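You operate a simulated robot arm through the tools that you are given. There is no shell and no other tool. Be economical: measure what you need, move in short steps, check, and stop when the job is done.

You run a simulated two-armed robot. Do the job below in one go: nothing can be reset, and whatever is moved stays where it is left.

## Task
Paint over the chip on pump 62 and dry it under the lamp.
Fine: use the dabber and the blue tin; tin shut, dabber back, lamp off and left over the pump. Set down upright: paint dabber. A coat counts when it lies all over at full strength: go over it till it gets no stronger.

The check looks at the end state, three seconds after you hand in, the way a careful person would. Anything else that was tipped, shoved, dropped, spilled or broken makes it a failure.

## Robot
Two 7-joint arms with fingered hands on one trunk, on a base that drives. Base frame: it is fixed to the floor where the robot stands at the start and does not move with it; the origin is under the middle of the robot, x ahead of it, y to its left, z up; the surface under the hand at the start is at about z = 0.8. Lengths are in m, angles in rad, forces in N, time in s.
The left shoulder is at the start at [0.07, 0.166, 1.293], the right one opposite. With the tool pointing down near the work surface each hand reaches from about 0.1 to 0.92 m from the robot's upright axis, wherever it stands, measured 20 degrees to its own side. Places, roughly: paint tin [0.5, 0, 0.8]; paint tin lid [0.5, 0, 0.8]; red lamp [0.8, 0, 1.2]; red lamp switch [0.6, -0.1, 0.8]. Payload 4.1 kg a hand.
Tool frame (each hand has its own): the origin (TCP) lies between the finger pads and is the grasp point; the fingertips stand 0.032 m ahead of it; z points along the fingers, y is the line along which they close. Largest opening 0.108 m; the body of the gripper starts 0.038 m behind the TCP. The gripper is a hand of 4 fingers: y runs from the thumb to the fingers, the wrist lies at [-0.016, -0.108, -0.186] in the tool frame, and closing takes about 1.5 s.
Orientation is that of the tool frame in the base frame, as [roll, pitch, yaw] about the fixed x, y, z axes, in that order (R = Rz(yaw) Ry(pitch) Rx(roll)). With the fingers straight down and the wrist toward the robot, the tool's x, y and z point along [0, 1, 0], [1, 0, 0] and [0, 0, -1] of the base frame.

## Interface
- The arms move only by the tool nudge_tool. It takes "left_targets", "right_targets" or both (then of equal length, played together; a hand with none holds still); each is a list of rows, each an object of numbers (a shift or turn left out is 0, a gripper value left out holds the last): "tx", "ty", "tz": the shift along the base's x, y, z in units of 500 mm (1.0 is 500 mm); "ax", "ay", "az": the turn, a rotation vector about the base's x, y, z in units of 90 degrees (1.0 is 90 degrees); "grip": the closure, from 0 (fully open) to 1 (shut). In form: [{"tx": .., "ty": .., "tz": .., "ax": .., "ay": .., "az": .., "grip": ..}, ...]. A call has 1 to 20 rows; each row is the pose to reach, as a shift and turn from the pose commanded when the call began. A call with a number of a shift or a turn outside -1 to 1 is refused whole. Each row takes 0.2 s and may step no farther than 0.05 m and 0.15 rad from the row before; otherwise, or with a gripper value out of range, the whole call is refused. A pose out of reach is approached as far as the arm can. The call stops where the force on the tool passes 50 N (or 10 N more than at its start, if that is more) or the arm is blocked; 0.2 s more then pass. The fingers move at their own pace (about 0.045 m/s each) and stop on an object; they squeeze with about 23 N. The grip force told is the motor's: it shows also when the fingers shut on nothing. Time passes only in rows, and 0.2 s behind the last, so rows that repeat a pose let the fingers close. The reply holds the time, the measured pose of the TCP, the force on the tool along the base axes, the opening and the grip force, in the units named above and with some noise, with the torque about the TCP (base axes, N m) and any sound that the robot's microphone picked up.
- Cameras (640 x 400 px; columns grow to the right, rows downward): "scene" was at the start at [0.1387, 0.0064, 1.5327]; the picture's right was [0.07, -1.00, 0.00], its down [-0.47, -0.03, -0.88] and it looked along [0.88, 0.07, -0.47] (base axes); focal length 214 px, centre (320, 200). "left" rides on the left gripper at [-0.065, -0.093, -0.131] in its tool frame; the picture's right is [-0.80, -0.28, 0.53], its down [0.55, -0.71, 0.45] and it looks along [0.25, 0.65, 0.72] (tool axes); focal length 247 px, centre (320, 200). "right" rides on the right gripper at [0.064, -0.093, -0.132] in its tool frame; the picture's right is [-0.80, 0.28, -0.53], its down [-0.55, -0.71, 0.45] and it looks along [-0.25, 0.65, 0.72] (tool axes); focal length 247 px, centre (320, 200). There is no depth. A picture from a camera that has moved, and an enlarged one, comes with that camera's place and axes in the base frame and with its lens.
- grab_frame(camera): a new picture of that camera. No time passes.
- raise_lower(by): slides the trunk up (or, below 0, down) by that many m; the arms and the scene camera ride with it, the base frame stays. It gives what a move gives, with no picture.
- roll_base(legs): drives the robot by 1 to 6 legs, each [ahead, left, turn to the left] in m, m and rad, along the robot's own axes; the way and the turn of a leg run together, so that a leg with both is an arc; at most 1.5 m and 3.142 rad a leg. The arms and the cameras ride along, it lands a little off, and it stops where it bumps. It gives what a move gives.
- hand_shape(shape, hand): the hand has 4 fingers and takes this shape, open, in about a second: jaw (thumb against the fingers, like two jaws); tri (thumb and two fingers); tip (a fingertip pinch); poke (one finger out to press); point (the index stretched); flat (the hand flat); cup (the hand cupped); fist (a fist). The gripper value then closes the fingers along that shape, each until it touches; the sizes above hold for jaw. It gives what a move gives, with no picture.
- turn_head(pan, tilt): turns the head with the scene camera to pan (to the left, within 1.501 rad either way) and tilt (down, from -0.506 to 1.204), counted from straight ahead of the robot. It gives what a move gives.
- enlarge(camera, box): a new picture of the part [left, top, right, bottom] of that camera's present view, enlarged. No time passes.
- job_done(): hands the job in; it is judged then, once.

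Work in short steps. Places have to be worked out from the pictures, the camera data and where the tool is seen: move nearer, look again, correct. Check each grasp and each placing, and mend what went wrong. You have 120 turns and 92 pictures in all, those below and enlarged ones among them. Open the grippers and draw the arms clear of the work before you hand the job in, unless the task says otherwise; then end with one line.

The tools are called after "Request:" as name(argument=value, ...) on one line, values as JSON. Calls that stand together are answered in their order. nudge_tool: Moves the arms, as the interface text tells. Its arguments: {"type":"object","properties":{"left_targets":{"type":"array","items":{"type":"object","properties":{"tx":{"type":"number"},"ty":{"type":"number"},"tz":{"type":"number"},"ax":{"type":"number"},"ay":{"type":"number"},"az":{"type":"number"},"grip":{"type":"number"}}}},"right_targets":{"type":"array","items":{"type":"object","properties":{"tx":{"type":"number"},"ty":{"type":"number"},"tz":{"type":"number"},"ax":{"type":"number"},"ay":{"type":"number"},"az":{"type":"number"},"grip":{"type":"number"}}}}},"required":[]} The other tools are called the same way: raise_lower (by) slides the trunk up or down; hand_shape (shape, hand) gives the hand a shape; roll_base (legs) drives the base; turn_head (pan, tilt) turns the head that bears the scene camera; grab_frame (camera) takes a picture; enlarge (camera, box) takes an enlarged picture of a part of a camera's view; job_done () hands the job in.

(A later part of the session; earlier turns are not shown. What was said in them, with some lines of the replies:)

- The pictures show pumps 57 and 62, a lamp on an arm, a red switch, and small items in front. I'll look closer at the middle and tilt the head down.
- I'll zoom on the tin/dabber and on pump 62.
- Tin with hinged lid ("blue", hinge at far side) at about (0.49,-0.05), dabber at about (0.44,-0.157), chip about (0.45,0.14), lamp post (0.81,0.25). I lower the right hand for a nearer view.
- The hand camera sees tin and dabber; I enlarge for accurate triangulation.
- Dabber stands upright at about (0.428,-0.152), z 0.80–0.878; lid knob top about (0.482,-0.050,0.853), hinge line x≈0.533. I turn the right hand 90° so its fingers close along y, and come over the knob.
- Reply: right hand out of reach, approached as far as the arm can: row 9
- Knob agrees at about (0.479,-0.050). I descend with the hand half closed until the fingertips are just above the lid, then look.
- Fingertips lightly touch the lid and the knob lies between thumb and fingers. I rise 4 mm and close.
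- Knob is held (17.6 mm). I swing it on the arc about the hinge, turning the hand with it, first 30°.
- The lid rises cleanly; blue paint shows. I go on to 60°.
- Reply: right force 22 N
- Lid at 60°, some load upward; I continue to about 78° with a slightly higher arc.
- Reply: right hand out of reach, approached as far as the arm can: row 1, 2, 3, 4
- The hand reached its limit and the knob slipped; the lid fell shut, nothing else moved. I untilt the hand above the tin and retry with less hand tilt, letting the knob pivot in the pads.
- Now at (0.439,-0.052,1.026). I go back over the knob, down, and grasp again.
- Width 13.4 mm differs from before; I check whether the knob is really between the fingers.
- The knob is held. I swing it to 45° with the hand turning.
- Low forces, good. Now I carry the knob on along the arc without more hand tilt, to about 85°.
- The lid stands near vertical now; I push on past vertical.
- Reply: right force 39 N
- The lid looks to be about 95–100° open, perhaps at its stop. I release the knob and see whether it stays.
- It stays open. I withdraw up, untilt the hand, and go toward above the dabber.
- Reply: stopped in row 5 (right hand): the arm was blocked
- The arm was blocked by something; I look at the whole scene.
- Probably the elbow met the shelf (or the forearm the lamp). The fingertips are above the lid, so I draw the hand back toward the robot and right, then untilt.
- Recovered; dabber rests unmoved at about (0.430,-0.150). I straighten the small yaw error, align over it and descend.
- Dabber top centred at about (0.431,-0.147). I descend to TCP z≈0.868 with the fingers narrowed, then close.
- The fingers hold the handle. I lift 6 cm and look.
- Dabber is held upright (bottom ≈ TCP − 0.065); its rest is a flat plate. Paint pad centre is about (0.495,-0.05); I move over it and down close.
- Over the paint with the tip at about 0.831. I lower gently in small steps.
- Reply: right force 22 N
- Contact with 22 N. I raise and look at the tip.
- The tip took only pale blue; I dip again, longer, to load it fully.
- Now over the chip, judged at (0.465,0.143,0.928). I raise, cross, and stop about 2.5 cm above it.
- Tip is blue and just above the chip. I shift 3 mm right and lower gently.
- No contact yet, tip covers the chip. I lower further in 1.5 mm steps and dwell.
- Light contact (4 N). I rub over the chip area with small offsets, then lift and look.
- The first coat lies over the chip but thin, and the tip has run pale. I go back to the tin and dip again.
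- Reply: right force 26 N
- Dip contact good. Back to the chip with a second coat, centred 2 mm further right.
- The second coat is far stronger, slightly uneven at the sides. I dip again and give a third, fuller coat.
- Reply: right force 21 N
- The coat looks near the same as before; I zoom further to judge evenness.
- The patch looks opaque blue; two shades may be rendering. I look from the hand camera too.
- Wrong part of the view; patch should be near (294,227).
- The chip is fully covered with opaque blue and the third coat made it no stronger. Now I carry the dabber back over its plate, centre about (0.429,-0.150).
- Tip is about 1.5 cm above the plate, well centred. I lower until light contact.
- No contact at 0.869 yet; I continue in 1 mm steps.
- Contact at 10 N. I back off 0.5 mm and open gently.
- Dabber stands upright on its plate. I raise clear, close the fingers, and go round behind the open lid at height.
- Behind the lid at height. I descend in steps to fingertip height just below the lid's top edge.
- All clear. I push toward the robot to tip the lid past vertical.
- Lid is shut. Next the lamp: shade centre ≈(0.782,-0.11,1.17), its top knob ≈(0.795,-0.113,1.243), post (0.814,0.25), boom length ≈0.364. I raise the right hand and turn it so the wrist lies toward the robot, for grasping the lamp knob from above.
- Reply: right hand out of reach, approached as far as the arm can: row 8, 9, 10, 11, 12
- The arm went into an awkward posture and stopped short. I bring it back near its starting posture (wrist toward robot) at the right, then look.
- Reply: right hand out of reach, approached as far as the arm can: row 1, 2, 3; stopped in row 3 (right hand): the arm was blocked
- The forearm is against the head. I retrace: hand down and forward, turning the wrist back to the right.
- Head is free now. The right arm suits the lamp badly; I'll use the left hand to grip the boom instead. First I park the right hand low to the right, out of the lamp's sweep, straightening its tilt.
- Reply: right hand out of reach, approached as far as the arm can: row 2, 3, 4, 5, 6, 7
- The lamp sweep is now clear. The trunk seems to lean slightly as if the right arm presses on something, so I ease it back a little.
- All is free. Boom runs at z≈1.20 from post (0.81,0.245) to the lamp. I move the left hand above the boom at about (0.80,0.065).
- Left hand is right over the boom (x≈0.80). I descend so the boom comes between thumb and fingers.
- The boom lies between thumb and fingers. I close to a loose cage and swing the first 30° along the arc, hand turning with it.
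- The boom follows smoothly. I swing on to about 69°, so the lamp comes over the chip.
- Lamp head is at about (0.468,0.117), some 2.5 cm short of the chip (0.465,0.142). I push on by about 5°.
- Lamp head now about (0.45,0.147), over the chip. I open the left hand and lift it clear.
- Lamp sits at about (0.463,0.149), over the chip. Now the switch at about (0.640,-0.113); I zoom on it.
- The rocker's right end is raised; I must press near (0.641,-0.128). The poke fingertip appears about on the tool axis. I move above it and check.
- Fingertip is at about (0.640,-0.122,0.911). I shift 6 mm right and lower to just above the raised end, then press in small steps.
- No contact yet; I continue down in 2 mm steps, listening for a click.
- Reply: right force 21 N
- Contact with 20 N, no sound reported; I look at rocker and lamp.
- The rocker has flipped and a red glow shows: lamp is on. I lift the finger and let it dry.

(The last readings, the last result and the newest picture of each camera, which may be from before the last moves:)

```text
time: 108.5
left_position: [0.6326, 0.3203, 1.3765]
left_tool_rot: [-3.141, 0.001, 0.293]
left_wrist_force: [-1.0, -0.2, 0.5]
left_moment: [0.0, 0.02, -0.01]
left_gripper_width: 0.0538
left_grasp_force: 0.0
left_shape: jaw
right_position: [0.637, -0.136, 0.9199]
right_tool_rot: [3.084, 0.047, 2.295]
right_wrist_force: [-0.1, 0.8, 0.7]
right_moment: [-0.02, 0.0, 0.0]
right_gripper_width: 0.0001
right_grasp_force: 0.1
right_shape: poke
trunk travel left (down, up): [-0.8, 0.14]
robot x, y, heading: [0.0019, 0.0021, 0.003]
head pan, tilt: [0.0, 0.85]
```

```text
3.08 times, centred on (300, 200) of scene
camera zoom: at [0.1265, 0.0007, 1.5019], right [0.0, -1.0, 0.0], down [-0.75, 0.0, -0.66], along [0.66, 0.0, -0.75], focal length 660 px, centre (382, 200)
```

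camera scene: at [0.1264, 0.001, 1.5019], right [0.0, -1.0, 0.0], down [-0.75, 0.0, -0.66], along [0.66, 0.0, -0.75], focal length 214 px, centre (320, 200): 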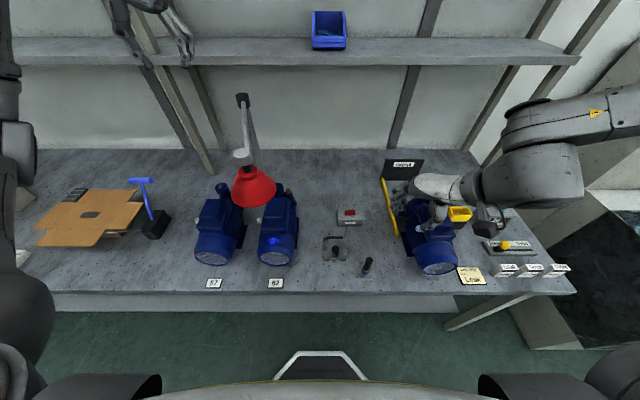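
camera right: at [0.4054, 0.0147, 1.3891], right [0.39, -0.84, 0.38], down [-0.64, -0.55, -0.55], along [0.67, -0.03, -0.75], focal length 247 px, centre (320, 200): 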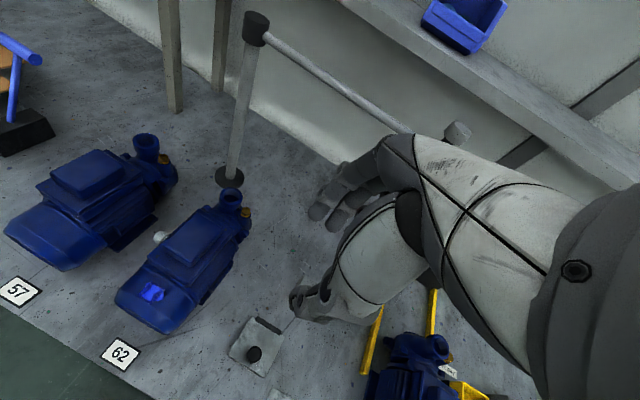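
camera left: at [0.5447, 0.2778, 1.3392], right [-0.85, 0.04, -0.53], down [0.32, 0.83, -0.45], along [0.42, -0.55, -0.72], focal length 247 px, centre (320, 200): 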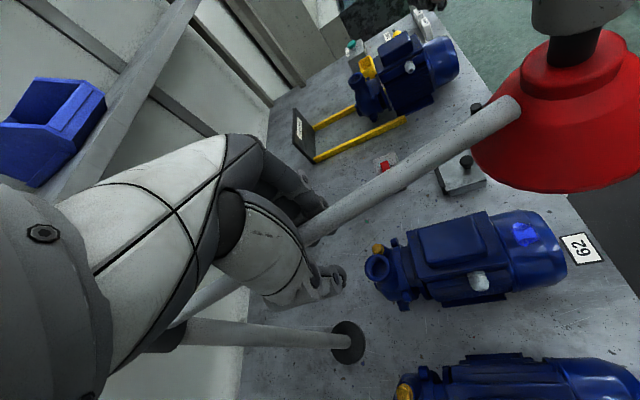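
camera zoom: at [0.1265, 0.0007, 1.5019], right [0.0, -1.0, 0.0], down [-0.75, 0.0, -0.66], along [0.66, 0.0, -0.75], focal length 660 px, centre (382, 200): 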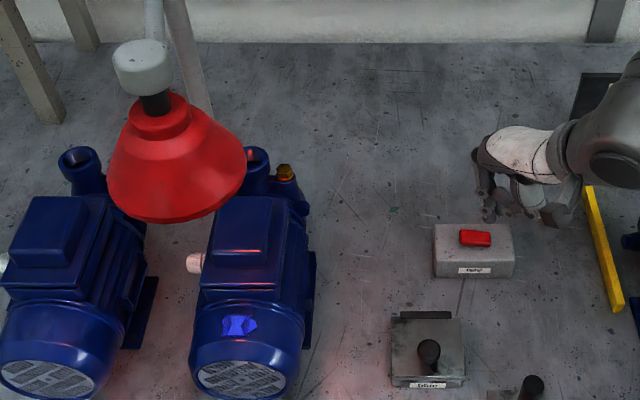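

Lamp is on and shining on the patch. I wait further, holding still.

Request:
nudge_tool(right_targets=[{}, {}, {}, {}, {}, {}, {}, {}, {}, {}, {}, {}, {}, {}, {}, {}, {}, {}, {}, {}])

Request:
nudge_tool(right_targets=[{}, {}, {}, {}, {}, {}, {}, {}, {}, {}, {}, {}, {}, {}, {}, {}, {}, {}, {}, {}])

Request:
nudge_tool(right_targets=[{}, {}, {}, {}, {}, {}, {}, {}, {}, {}, {}, {}, {}, {}, {}, {}, {}, {}, {}, {}])

Request:
enlarge(camera="scene", box=[250, 205, 310, 255])

```text
time: 112.7
left_position: [0.6339, 0.3199, 1.3758]
left_tool_rot: [-3.14, 0.002, 0.292]
left_wrist_force: [0.0, -0.4, -0.8]
left_moment: [0.01, -0.01, -0.02]
left_gripper_width: 0.0536
left_grasp_force: 0.1
left_shape: jaw
right_position: [0.6364, -0.1358, 0.9199]
right_tool_rot: [3.087, 0.046, 2.294]
right_wrist_force: [-0.1, 1.0, 1.0]
right_moment: [0.02, -0.02, -0.02]
right_gripper_width: 0.0
right_grasp_force: 0.0
right_shape: poke
trunk travel left (down, up): [-0.8, 0.14]
robot x, y, heading: [0.0038, 0.0016, -0.0]
head pan, tilt: [0.0, 0.85]
```

```text
time: 116.8
left_position: [0.6328, 0.3182, 1.3773]
left_tool_rot: [-3.14, 0.001, 0.289]
left_wrist_force: [-0.5, -0.1, 0.1]
left_moment: [0.03, 0.0, -0.02]
left_gripper_width: 0.0536
left_grasp_force: 0.1
left_shape: jaw
right_position: [0.637, -0.1363, 0.9199]
right_tool_rot: [3.086, 0.046, 2.295]
right_wrist_force: [-0.6, -0.2, -0.9]
right_moment: [0.05, 0.02, 0.0]
right_gripper_width: 0.0
right_grasp_force: 0.1
right_shape: poke
trunk travel left (down, up): [-0.8, 0.14]
robot x, y, heading: [0.0018, -0.0015, 0.003]
head pan, tilt: [0.0, 0.85]
```

```text
time: 121.0
left_position: [0.6328, 0.3182, 1.3756]
left_tool_rot: [-3.139, 0.002, 0.29]
left_wrist_force: [0.2, -0.4, -0.1]
left_moment: [0.02, -0.02, -0.01]
left_gripper_width: 0.0535
left_grasp_force: 0.0
left_shape: jaw
right_position: [0.6372, -0.1351, 0.9198]
right_tool_rot: [3.086, 0.047, 2.294]
right_wrist_force: [-0.4, -0.4, 0.1]
right_moment: [0.06, 0.06, -0.01]
right_gripper_width: 0.0001
right_grasp_force: 0.1
right_shape: poke
trunk travel left (down, up): [-0.8, 0.14]
robot x, y, heading: [0.0013, -0.0031, 0.002]
head pan, tilt: [0.0, 0.85]
```

```text
8.00 times, centred on (280, 230) of scene
camera zoom: at [0.1265, 0.0007, 1.5019], right [0.0, -1.0, 0.0], down [-0.75, 0.0, -0.66], along [0.66, 0.0, -0.75], focal length 1716 px, centre (640, -40)
```

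zoom: 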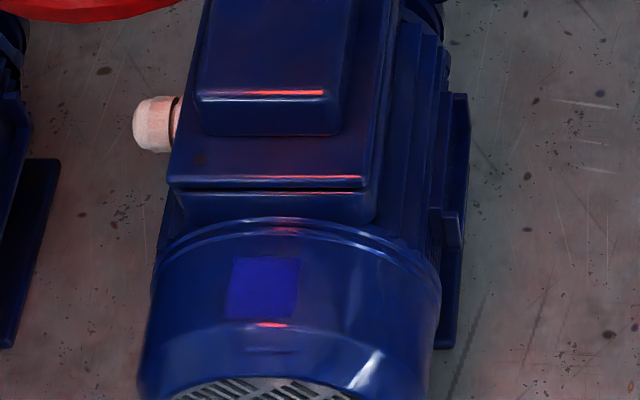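

The wet shine is gone and the patch is uniform blue: dry. I shift to the rocker's raised left end and press it to switch off.

Request:
nudge_tool(right_targets=[{"ty": 0.03}, {"ty": 0.058}, {"ty": 0.058, "tz": -0.03}, {"ty": 0.058, "tz": -0.056}, {"ty": 0.058, "tz": -0.064}, {"ty": 0.058, "tz": -0.07}, {"ty": 0.058, "tz": -0.076}, {"ty": 0.058, "tz": -0.08}, {"ty": 0.058, "tz": -0.08}])

Request:
enlarge(camera="scene", box=[320, 185, 380, 225])

```text
time: 123.0
left_position: [0.6307, 0.3196, 1.3766]
left_tool_rot: [3.14, -0.001, 0.291]
left_wrist_force: [0.5, -0.6, 0.2]
left_moment: [-0.01, 0.0, 0.01]
left_gripper_width: 0.0538
left_grasp_force: 0.1
left_shape: jaw
right_position: [0.6382, -0.105, 0.8843]
right_tool_rot: [3.079, 0.049, 2.294]
right_wrist_force: [5.9, -1.4, 23.2]
right_moment: [-0.25, -0.36, 0.06]
right_gripper_width: 0.0
right_grasp_force: 0.1
right_shape: poke
trunk travel left (down, up): [-0.8, 0.14]
robot x, y, heading: [0.0009, 0.0012, 0.007]
head pan, tilt: [0.0, 0.85]
```

```text
10.00 times, centred on (350, 205) of scene
camera zoom: at [0.1241, 0.001, 1.5024], right [0.0, -1.0, 0.0], down [-0.75, 0.0, -0.66], along [0.66, 0.0, -0.75], focal length 2145 px, centre (20, 150)
```

zoom: 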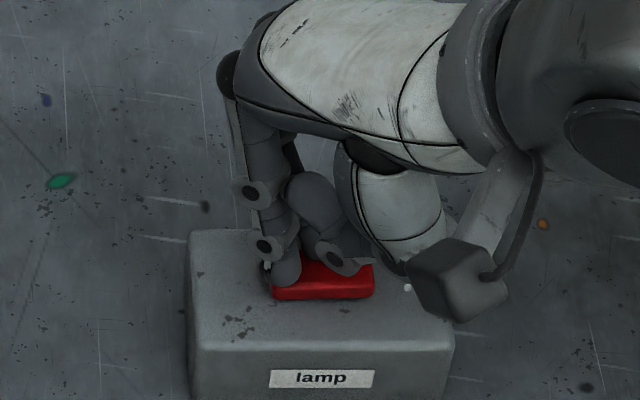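

The red glow is gone. I lift the hand straight up and draw it back the way it came, shaping it open afterwards.

Request:
nudge_tool(right_targets=[{"tz": 0.05}, {"tz": 0.13}, {"tz": 0.22}, {"tz": 0.31, "tx": -0.02, "ty": -0.03}, {"tz": 0.39, "tx": -0.06, "ty": -0.07}, {"tz": 0.45, "tx": -0.12, "ty": -0.1}, {"tz": 0.47, "tx": -0.2, "ty": -0.13}, {"tz": 0.47, "tx": -0.28, "ty": -0.16}, {"tz": 0.47, "tx": -0.36, "ty": -0.19}, {"tz": 0.47, "tx": -0.425, "ty": -0.205}, {"tz": 0.47, "tx": -0.425, "ty": -0.205}])

Request:
hand_shape(hand="right", shape="jaw")

Request:
nudge_tool(left_targets=[{"grip": 0.0, "ty": 0.04}, {"ty": 0.08}, {"ty": 0.1}, {"ty": 0.1}])

Request:
grab_frame(camera="scene")

Request:
enlarge(camera="scene", box=[250, 190, 400, 280])

```text
time: 125.5
left_position: [0.634, 0.3193, 1.3763]
left_tool_rot: [-3.139, 0.002, 0.291]
left_wrist_force: [-0.4, -0.1, 0.2]
left_moment: [0.0, 0.04, -0.03]
left_gripper_width: 0.054
left_grasp_force: 0.1
left_shape: jaw
right_position: [0.4249, -0.2093, 1.1169]
right_tool_rot: [3.088, 0.047, 2.294]
right_wrist_force: [-0.1, 0.3, -0.8]
right_moment: [0.0, -0.04, -0.01]
right_gripper_width: 0.0
right_grasp_force: 0.2
right_shape: poke
trunk travel left (down, up): [-0.8, 0.14]
robot x, y, heading: [0.0013, -0.0002, 0.001]
head pan, tilt: [0.0, 0.85]
```

```text
time: 126.3
left_position: [0.6333, 0.3184, 1.3766]
left_tool_rot: [-3.141, 0.003, 0.29]
left_wrist_force: [0.0, 0.1, 0.4]
left_moment: [-0.02, -0.01, 0.03]
left_gripper_width: 0.0539
left_grasp_force: 0.1
left_shape: jaw
right_position: [0.4232, -0.2085, 1.1149]
right_tool_rot: [3.085, 0.045, 2.294]
right_wrist_force: [1.1, -0.1, -0.7]
right_moment: [0.0, 0.02, -0.01]
right_gripper_width: 0.1079
right_grasp_force: 0.0
right_shape: jaw
trunk travel left (down, up): [-0.8, 0.14]
robot x, y, heading: [-0.0034, 0.0002, 0.0]
head pan, tilt: [0.0, 0.85]
```

```text
time: 127.3
left_position: [0.6335, 0.3699, 1.378]
left_tool_rot: [-3.14, 0.002, 0.291]
left_wrist_force: [-0.4, -0.4, 0.1]
left_moment: [0.01, 0.04, 0.02]
left_gripper_width: 0.1077
left_grasp_force: 0.1
left_shape: jaw
right_position: [0.425, -0.209, 1.1161]
right_tool_rot: [3.086, 0.048, 2.294]
right_wrist_force: [0.0, -0.5, 0.6]
right_moment: [0.01, 0.0, -0.01]
right_gripper_width: 0.1079
right_grasp_force: 0.1
right_shape: jaw
trunk travel left (down, up): [-0.8, 0.14]
robot x, y, heading: [-0.0025, 0.0, 0.004]
head pan, tilt: [0.0, 0.85]
```

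```text
4 pictures are left
camera scene: at [0.1265, 0.0006, 1.5019], right [0.0, -1.0, 0.0], down [-0.75, 0.0, -0.66], along [0.66, 0.0, -0.75], focal length 214 px, centre (320, 200)
```

scene: 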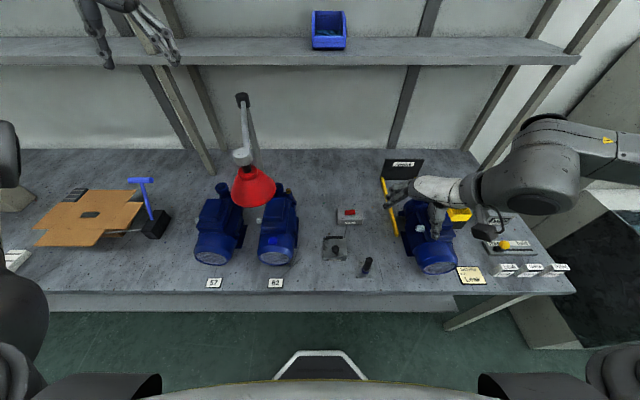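

```text
4.27 times, centred on (325, 235) of scene
camera zoom: at [0.1265, 0.0006, 1.5019], right [0.0, -1.0, 0.0], down [-0.75, 0.0, -0.66], along [0.66, 0.0, -0.75], focal length 915 px, centre (299, 51)
```

zoom: 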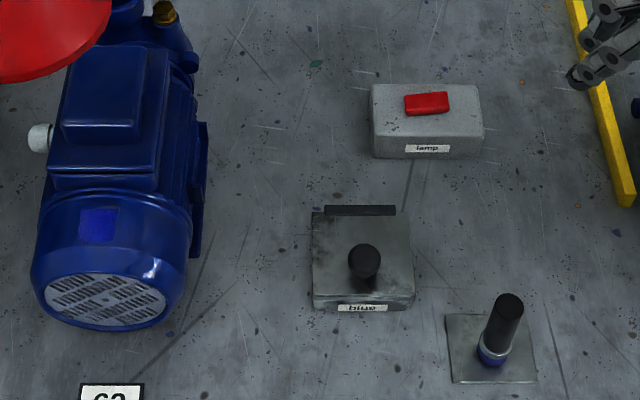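

Lamp off, tin shut, dabber upright. I check the coat and the lid closely once more.

Request:
enlarge(camera="scene", box=[262, 233, 288, 249])

Request:
enlarge(camera="scene", box=[310, 225, 360, 270])

```text
16.00 times, centred on (275, 241) of scene
camera zoom: at [0.1265, 0.0006, 1.5019], right [0.0, -1.0, 0.0], down [-0.75, 0.0, -0.66], along [0.66, 0.0, -0.75], focal length 3432 px, centre (1040, -456)
```

zoom: 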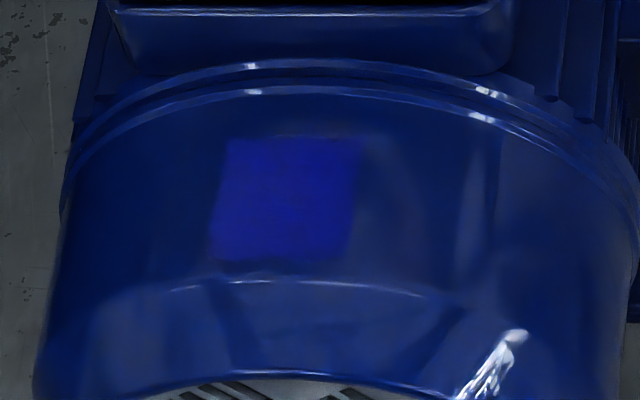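

```text
8.89 times, centred on (335, 248) of scene
camera zoom: at [0.1265, 0.0006, 1.5019], right [0.0, -1.0, 0.0], down [-0.75, 0.0, -0.66], along [0.66, 0.0, -0.75], focal length 1906 px, centre (187, -222)
```

zoom: 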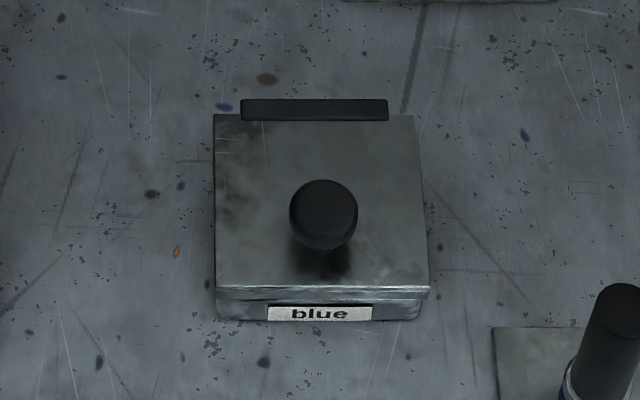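

The coat is even and dry, the lid is flush, and both hands are open and clear, so I hand in.

Request:
job_done()

```text
The job is handed in.
```

The chip on pump 62 is painted over in blue and dried under the lamp. The tin is shut, the dabber stands upright on its plate, and the lamp is off and left over the pump.
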